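You operate a simulated robot arm through the tools that you are given. There is no shell and no other tool. Be economical: measure what you need, move in short steps, check, and stop when the job is done.

Carry out the task below with a simulated robot arm. There is one attempt and no reset: what you move stays moved.

JOB
Put one of the markers from the top of the sample table on top of the band there.
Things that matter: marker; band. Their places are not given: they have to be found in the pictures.

It is judged by the outcome, as a careful person would: the job done as asked, and still so three seconds after it is handed in. It fails if anything else is knocked over, pushed out of place, dropped, spilled or broken.

ROBOT AND FRAMES
A 6-joint arm with a two-finger parallel gripper, fixed in place. Base frame: the origin is at the foot of the arm, x ahead of it, y to its left, z up; the work surface is at about z = 90. Units: cm, degrees, N and s.
With the tool pointing down near the work surface it reaches from about 24 to 64 cm from the base axis. Its first joint turns from -66.0 to 66.0 degrees. Payload 2.7 kg.
Tool frame: the origin (TCP) lies between the finger pads and is the grasp point; the fingertips stand 2.3 cm ahead of it; z points along the fingers, y is the line along which they close. The gripper opens to 9.4 cm. The fingers are 3.8 cm wide and 1 cm thick; the gripper's body (5.4 by 9.6 cm) begins 3.9 cm behind the TCP.
Orientation is that of the tool frame in the base frame, as a unit quaternion [x, y, z, w]. With the fingers straight down and closing along the base's y, the tool's x points along the base's -x, its y along +y and its z along -z.

CONTROLS
- The arm moves only by the tool step_arm. Its argument "rows" is a list that holds one entry, the list of rows, each a list of 7 numbers: the shift along the base's x, y, z in units of 50 mm (1.0 is 50 mm), then the turn, a rotation vector about the base's x, y, z in units of 6 degrees (1.0 is 6 degrees), then the finger opening in cm, from 0 to 9.4. In form: [[[dx, dy, dz, rx, ry, rz, hand], ...]]. A call has 1 to 20 rows; each row shifts and turns the commanded pose from where the row before left it. A call with a number of a shift or a turn outside -1 to 1 is refused whole. A row lasts 0.2 s, in which the tool goes at most 5 cm and 8.6 degrees; a call with a longer step from one row to the next is refused whole, and so is a gripper value outside its range. A pose out of reach is approached as far as the arm can. The call stops where the force on the tool passes 40 N (or 10 N more than at its start, if that is more) or the arm is blocked; 0.2 s more then pass. Each finger travels about 4.5 cm/s and halts on what it meets, pressing with about 45 N; the grip force reading is that of the motor and also rises with nothing between the fingers. The clock runs only during rows and for 0.2 s after the last one: add rows that do not move to give the fingers time. The reply holds the time, the measured pose of the TCP, the force on the tool along the base axes, the opening and the grip force, in the units named above and with some noise.
- Cameras (640 x 400 px; columns grow to the right, rows downward): "scene" is fixed at [8.5, -46, 139.64]; the picture's right is [0.57, -0.82, 0.00], its down [-0.51, -0.35, -0.79] and it looks along [0.65, 0.45, -0.62] (base axes); focal length 355 px, centre (320, 200). "wrist" rides on the gripper at [-3.9, 0, -4.4] in the tool frame; the picture's right is [0.00, -1.00, 0.00], its down [0.97, 0.00, -0.24] and it looks along [0.24, 0.00, 0.97] (tool axes); focal length 218 px, centre (320, 200).
- capture(camera): a new picture of that camera. The clock stands still meanwhile.
- measure_at(camera, pixels): for up to 12 pixels [column, row] of the newest picture of that camera ("zoom" is the newest enlarged one), the place [x, y, z] in the base frame of the surface seen there, good to about 0.2 cm, but the place of the scene camera against the robot may be out by one fixed shift of up to 1.2 cm in any direction. The clock stands still meanwhile.
- zoom(camera, box): a new picture of the part [left, top, right, bottom] of that camera's present view, enlarged. The clock stands still meanwhile.
- job_done(): hands the job in; it is judged then, once.

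Keep the steps short. Do not move on a guess: measure, check each grasp and each placing, and mend mistakes. In all there are 60 turns and 30 pictures (those below and enlarged ones count). Leave the gripper open and the arm clear of the work at the hand-in unless told otherwise, and finish with a single line.

The tools are called after ">>>" as a command line: name --argument value ..., lists and objects as JSON in quotes. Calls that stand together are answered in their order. step_arm: Moves the arm, as the interface text tells. Its arguments: {"type":"object","properties":{"rows":{"type":"array"}},"required":["rows"]} The other tools are called the same way: capture (camera) takes a picture; measure_at (camera, pixels) gives the place of the surface under pixels of a picture; zoom (camera, box) takes an enlarged picture of a part of a camera's view; job_done () hands the job in.

At the start:

```text
time: 0.0
tcp_pos: [41.38, -21.79, 115.78]
ee_rot: [-0.001, 1.0, 0.0, 0.0]
wrist_force: [-0.8, -0.8, 0.0]
grip_width: 9.42
finger_force: 0.0
```

scene: 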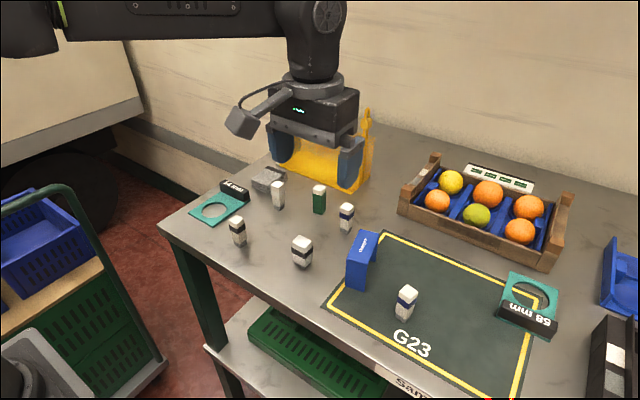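
wrist: 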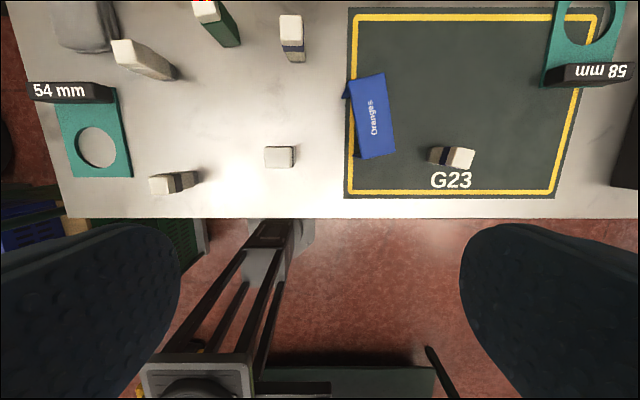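

I see several small blocks, teal sizing plates, and a mat with a yellow border. I'll zoom in to work out which are markers and which is the band.

>>> zoom --camera "scene" --box '[180, 150, 380, 275]'

>>> zoom --camera "scene" --box '[320, 220, 640, 400]'

```text
3.20 times, centred on (280, 212) of scene
```

zoom: 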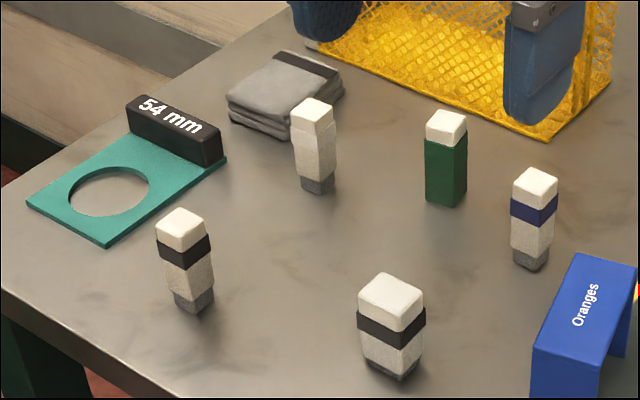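

```text
2.00 times, centred on (480, 310) of scene
```

zoom: 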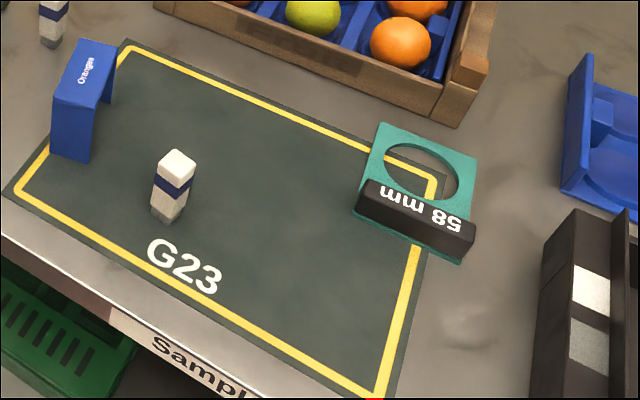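

The blue "Oranges" arch looks like a packaging band, so I'll look at it, the blocks, and the rest of the table more closely.

>>> zoom --camera "scene" --box '[326, 190, 426, 325]'

>>> zoom --camera "scene" --box '[540, 230, 640, 400]'

>>> zoom --camera "wrist" --box '[40, 0, 320, 210]'

>>> zoom --camera "wrist" --box '[320, 0, 640, 210]'

```text
2.96 times, centred on (376, 258) of scene
```

zoom: 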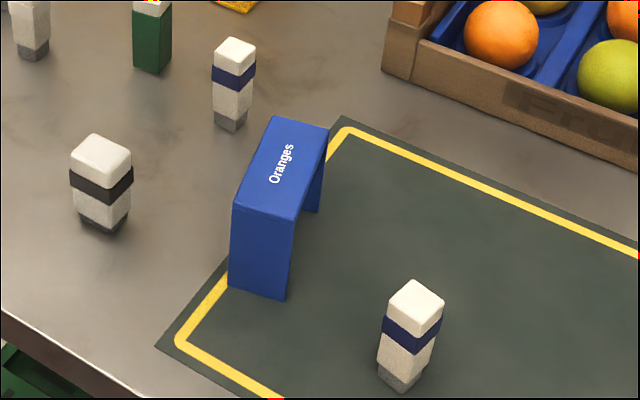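

```text
2.35 times, centred on (590, 315) of scene
```

zoom: 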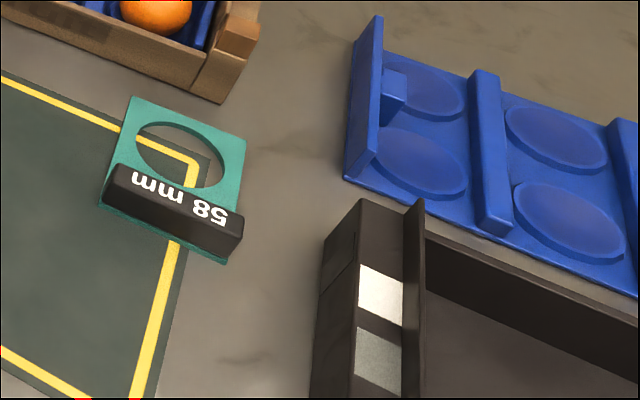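

```text
1.90 times, centred on (180, 105) of wrist
```

zoom: 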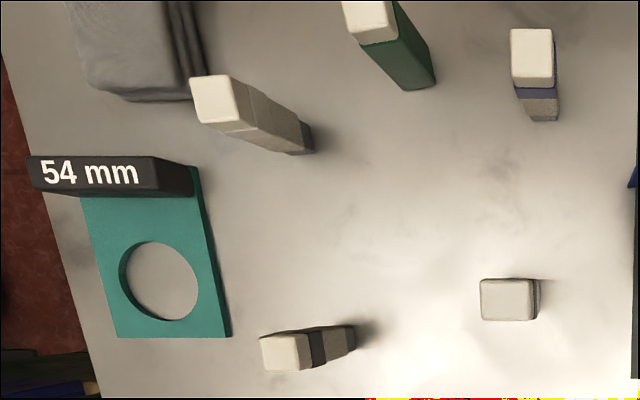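

```text
1.90 times, centred on (480, 105) of wrist
```

zoom: 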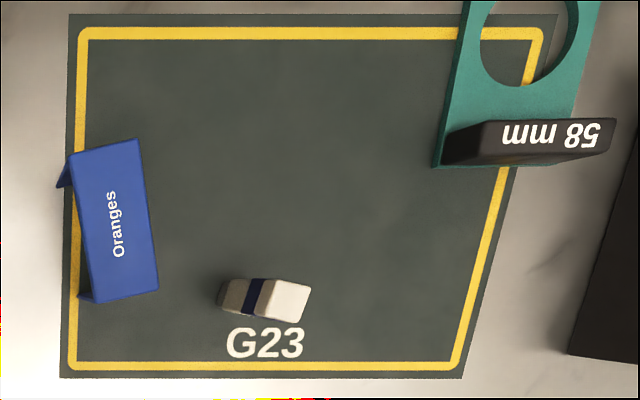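

The blue "Oranges" arch is the band. The two matching navy-ringed pieces are the safest reading of "markers". I'll measure the bare-table one at (346,216) and the band.

>>> measure_at --camera "scene" --pixels '[[347, 207], [346, 217], [344, 231], [350, 213], [341, 222], [365, 246], [362, 232], [379, 235], [350, 259], [370, 263], [349, 285], [366, 290]]'

>>> measure_at --camera "wrist" --pixels '[[291, 18], [291, 27], [372, 118], [356, 82], [384, 75], [366, 157], [393, 153], [300, 34], [282, 34], [283, 40], [330, 100]]'

```text
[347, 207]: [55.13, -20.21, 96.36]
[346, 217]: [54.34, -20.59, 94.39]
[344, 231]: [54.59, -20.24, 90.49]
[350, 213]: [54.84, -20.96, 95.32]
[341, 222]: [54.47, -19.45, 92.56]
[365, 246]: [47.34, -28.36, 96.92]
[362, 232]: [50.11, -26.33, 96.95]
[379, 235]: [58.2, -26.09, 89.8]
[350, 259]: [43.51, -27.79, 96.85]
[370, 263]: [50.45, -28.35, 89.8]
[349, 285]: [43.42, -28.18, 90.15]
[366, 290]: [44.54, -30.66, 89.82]
```

```text
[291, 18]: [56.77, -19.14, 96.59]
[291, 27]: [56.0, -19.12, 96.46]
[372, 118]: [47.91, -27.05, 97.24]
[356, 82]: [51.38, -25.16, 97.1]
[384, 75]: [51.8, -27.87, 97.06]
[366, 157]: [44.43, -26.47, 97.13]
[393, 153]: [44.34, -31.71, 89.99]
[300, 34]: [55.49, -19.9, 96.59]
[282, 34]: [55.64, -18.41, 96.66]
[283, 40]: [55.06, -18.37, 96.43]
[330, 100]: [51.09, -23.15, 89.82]
```

From the wrist camera, the marker top is at about (56, -19.1, 96.6) and the band top is centred near (48, -27, 97.1). Next I'll check how close the neighbours are.

>>> measure_at --camera "scene" --pixels '[[319, 189], [318, 204], [350, 186], [368, 112], [370, 150], [352, 205], [341, 206], [347, 203], [348, 211], [400, 205], [436, 158], [375, 176]]'

>>> step_arm --rows '[[[0.73, 0.135, 0, 0, 0, 0, 9.4], [0.73, 0.135, 0, 0, 0, 0, 9.4], [0.73, 0.135, 0, 0, 0, 0, 9.4], [0, 0, 0, 0, 0, 0, 9.4]]]'

>>> capture --camera "wrist"

```text
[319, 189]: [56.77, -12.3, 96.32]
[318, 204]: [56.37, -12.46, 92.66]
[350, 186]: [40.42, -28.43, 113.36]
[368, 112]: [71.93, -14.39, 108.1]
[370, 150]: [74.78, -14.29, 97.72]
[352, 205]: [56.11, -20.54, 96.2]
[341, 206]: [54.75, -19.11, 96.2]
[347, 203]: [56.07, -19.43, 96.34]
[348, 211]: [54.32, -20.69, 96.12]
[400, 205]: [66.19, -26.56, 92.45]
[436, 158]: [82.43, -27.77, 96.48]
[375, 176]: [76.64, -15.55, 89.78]
```

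```text
time: 1.0
tcp_pos: [52.42, -19.59, 115.73]
ee_rot: [0.0, 1.0, 0.0, -0.001]
wrist_force: [-0.2, 0.2, 0.3]
grip_width: 9.4
finger_force: 0.0
```

```text
21 pictures are left
```

wrist: 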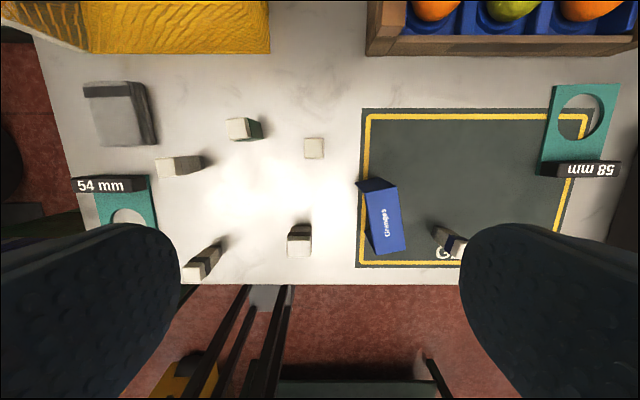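

The marker is at (314,148), seen from directly above. I'll measure its edges and the band's corners.

>>> measure_at --camera "wrist" --pixels '[[306, 140], [322, 140], [306, 156], [322, 156], [314, 148], [368, 190], [393, 187], [378, 251], [402, 247], [385, 220], [238, 128], [299, 240]]'

>>> zoom --camera "wrist" --box '[220, 100, 420, 270]'

```text
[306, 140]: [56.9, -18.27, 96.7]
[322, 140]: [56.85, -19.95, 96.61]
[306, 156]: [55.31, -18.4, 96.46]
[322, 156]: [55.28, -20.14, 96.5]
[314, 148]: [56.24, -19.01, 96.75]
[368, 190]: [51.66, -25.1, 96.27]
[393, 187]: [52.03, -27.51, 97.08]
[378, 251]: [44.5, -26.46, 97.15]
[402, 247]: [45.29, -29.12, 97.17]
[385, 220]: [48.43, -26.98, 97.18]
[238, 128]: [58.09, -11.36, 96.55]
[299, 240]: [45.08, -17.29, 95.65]
```

```text
2.35 times, centred on (320, 185) of wrist
```

zoom: 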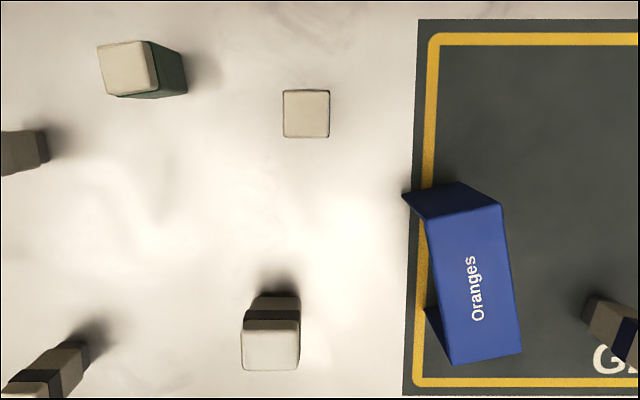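

The marker is square to the axes, centred at about (56.1, -19.15) and 2 cm wide. I'll move over it at z≈99.5 with a 5 cm opening, since the green piece is about 7 cm away.

>>> step_arm --rows '[[[0.184, 0.022, -0.7, 0, 0, 0, 5], [0.184, 0.022, -0.7, 0, 0, 0, 5], [0.184, 0.022, -0.7, 0, 0, 0, 5], [0.184, 0.022, -0.7, 0, 0, 0, 5], [0, 0, -0.4, 0, 0, 0, 5], [0, 0, 0, 0, 0, 0, 5]]]'

>>> capture --camera "wrist"

```text
time: 2.4
tcp_pos: [56.04, -19.16, 99.66]
ee_rot: [0.0, 1.0, 0.001, 0.0]
wrist_force: [-0.1, -0.5, 1.5]
grip_width: 5.0
finger_force: 0.0
```

```text
19 pictures are left
```

wrist: 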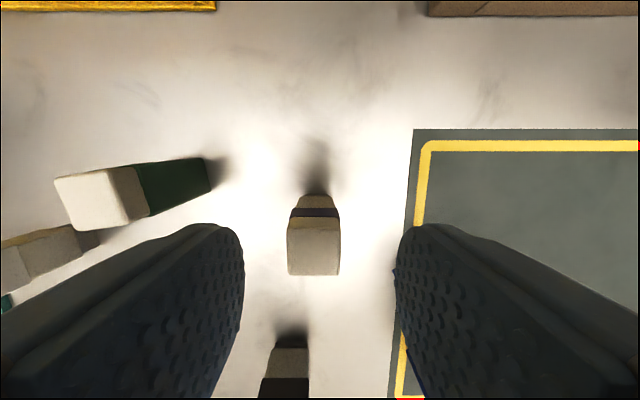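

The marker sits between the fingers, slightly left of centre at column 314. I'll measure it once more from this close.

>>> measure_at --camera "wrist" --pixels '[[290, 245], [314, 245], [338, 245], [314, 222], [314, 270], [295, 203], [338, 203]]'

```text
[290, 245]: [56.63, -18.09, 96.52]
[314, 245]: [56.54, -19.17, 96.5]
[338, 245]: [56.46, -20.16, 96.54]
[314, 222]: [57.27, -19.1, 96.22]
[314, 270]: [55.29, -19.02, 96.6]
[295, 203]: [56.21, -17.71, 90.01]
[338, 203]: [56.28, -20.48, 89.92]
```

The centre is about (56.2, -19.05). I'll lower to z≈94.3 and close.

>>> step_arm --rows '[[[0.03, 0.02, -0.36, 0, 0, 0, 5], [0, 0, -0.36, 0, 0, 0, 5], [0, 0, -0.35, 0, 0, 0, 5], [0, 0, 0, 0, 0, 0, 5]]]'

>>> step_arm --rows '[[[0, 0, 0, 0, 0, 0, 3.5], [0, 0, 0, 0, 0, 0, 2.5], [0, 0, 0, 0, 0, 0, 1.6], [0, 0, 0, 0, 0, 0, 1.6], [0, 0, 0, 0, 0, 0, 1.6]]]'

```text
time: 3.4
tcp_pos: [56.13, -19.03, 94.44]
ee_rot: [0.0, 1.0, 0.0, 0.001]
wrist_force: [-0.5, -0.2, -0.9]
grip_width: 4.99
finger_force: 0.1
```

```text
time: 4.6
tcp_pos: [56.18, -19.19, 94.43]
ee_rot: [-0.001, 1.0, -0.001, 0.0]
wrist_force: [0.5, 0.3, -0.1]
grip_width: 2.03
finger_force: 44.9
```

It's gripped at a 2.03 cm opening with 45 N. I'll lift straight up and check.

>>> step_arm --rows '[[[0, 0, 0.3, 0, 0, 0, 1.6], [0, 0, 0.6, 0, 0, 0, 1.6], [0, 0, 0.6, 0, 0, 0, 1.6], [0, 0, 0.6, 0, 0, 0, 1.6], [0, 0, 0, 0, 0, 0, 1.6]]]'

>>> step_arm --rows '[[[-0.39, -0.39, 0, 0, 0, 0.48, 1.6], [-0.39, -0.39, 0, 0, 0, 0.48, 1.6], [-0.39, -0.39, 0, 0, 0, 0.48, 1.6], [-0.39, -0.4, 0, 0, 0, 0.48, 1.6], [0, 0, 0, 0, 0, 0, 1.6]]]'

>>> capture --camera "wrist"

>>> zoom --camera "scene" --box '[280, 150, 480, 320]'

```text
time: 5.8
tcp_pos: [56.08, -19.17, 104.95]
ee_rot: [0.001, 1.0, 0.0, 0.0]
wrist_force: [0.2, 0.1, -0.4]
grip_width: 1.99
finger_force: 45.5
```

```text
time: 7.0
tcp_pos: [48.29, -26.88, 105.14]
ee_rot: [-0.101, 0.995, 0.0, 0.001]
wrist_force: [0.9, 0.8, 0.1]
grip_width: 2.03
finger_force: 45.0
```

```text
18 pictures are left
```

wrist: 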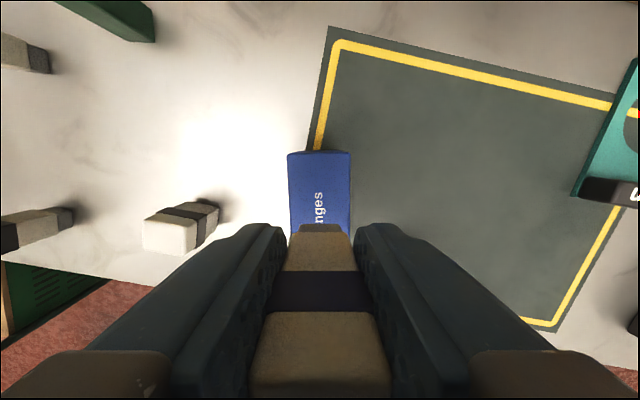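

```text
2.35 times, centred on (380, 235) of scene
```

zoom: 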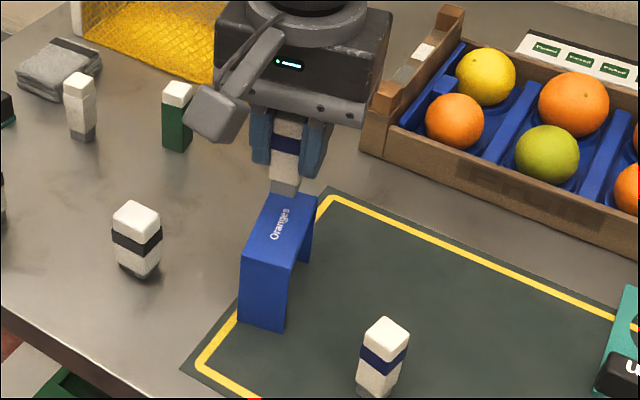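

The marker is held upright and lined up with the band. I'll measure the visible part of the band's top for final centring.

>>> measure_at --camera "wrist" --pixels '[[291, 157], [348, 157], [292, 215], [348, 215], [320, 185]]'

```text
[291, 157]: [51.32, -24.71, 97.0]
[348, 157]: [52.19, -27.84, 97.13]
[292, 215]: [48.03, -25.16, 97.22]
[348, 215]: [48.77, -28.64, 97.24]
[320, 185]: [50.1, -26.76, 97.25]
```

Centred to within 0.1 cm. The marker's bottom is about 4.5 cm below the TCP, so contact should come at TCP z≈101.7. I'll descend to just above that.

>>> step_arm --rows '[[[0, 0, -0.3, 0, 0, 0, 1.6], [0, 0, -0.24, 0, 0, 0, 1.6], [0, 0, -0.1, 0, 0, 0, 1.6], [0, 0, 0, 0, 0, 0, 1.6]]]'

>>> zoom --camera "scene" --box '[320, 200, 420, 265]'

```text
time: 8.0
tcp_pos: [48.29, -26.87, 101.71]
ee_rot: [-0.102, 0.995, -0.001, 0.0]
wrist_force: [-0.2, 0.1, -1.3]
grip_width: 2.01
finger_force: 45.0
```

```text
6.15 times, centred on (370, 232) of scene
```

zoom: 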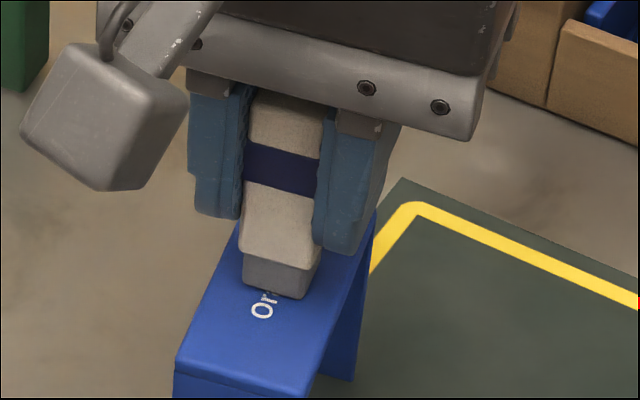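

It's close, but the force shows no contact yet. I'll go down in 0.05 cm steps and watch the force.

>>> step_arm --rows '[[[0, 0, -0.01, 0, 0, 0, 1.6], [0, 0, -0.01, 0, 0, 0, 1.6], [0, 0, 0, 0, 0, 0, 1.6]]]'

```text
time: 8.8
tcp_pos: [48.37, -26.94, 101.61]
ee_rot: [-0.101, 0.995, 0.001, 0.0]
wrist_force: [-1.0, 0.2, 1.1]
grip_width: 2.03
finger_force: 44.4
```

>>> step_arm --rows '[[[0, 0, -0.01, 0, 0, 0, 1.6], [0, 0, -0.01, 0, 0, 0, 1.6], [0, 0, 0, 0, 0, 0, 1.6]]]'

```text
time: 9.6
tcp_pos: [48.36, -26.94, 101.56]
ee_rot: [-0.101, 0.995, -0.001, 0.0]
wrist_force: [-1.1, -0.7, 12.1]
grip_width: 2.03
finger_force: 45.2
```

The 12 N reading means contact. I'll ease up 0.05 cm and open the fingers gradually.

>>> step_arm --rows '[[[0, 0, 0.01, 0, 0, 0, 1.6], [0, 0, 0, 0, 0, 0, 2.1], [0, 0, 0, 0, 0, 0, 2.5], [0, 0, 0, 0, 0, 0, 3.2], [0, 0, 0, 0, 0, 0, 4.2], [0, 0, 0, 0, 0, 0, 5], [0, 0, 0, 0, 0, 0, 5]]]'

>>> zoom --camera "scene" --box '[320, 180, 420, 300]'

```text
time: 11.2
tcp_pos: [48.3, -26.96, 101.48]
ee_rot: [-0.101, 0.995, -0.001, -0.001]
wrist_force: [0.7, 1.1, -0.5]
grip_width: 5.01
finger_force: 0.2
```

```text
3.33 times, centred on (370, 240) of scene
```

zoom: 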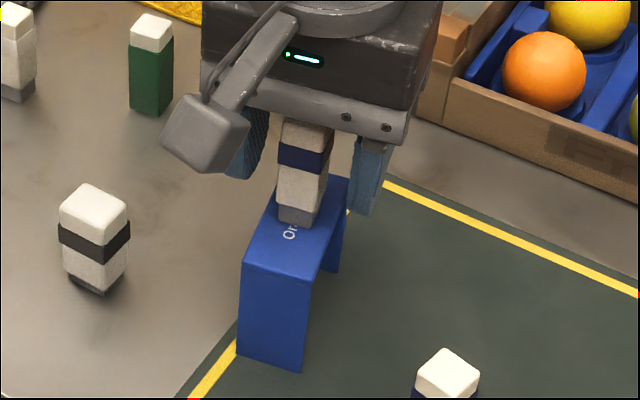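

The marker stands freely on the band. I'll raise the gripper straight up, clear of the work, and check.

>>> step_arm --rows '[[[0, 0, 0.3, 0, 0, 0, 5], [0, 0, 0.6, 0, 0, 0, 5], [0, 0, 0.8, 0, 0, 0, 5], [0, 0, 0.8, 0, 0, 0, 6], [0, 0, 0.8, 0, 0, 0, 8], [0, 0, 0, 0, 0, 0, 9.4], [0, 0, 0, 0, 0, 0, 9.4], [0, 0, 0, 0, 0, 0, 9.4]]]'

>>> capture --camera "scene"

>>> zoom --camera "scene" --box '[320, 180, 420, 300]'

```text
time: 13.0
tcp_pos: [48.52, -26.91, 117.95]
ee_rot: [-0.101, 0.995, 0.0, 0.0]
wrist_force: [-0.8, -0.4, -0.1]
grip_width: 9.4
finger_force: 0.1
```

```text
14 pictures are left
```

scene: 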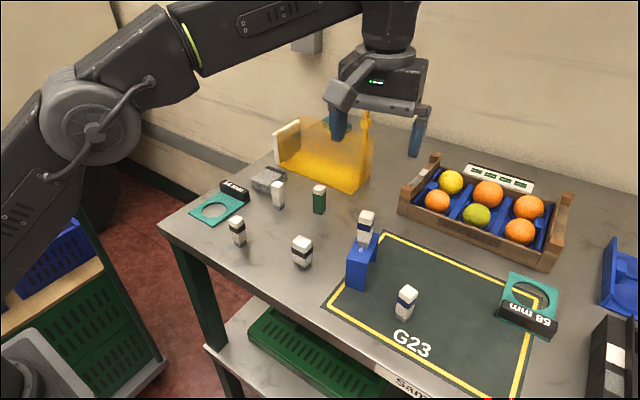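

```text
3.33 times, centred on (370, 240) of scene
```

zoom: 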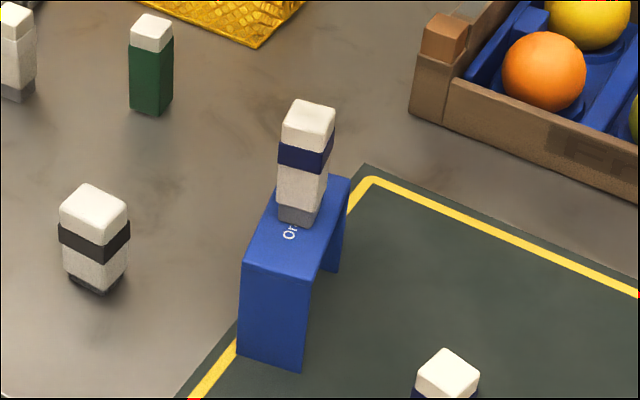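

The marker stands upright in the middle of the band, nothing else has moved, and the gripper is open and clear. I'm handing in.

>>> job_done

```text
The job is handed in.
```

I stood one navy-ringed marker upright on top of the blue "Oranges" band and disturbed nothing else; taking these as the marker and band was my reading of the pictures.
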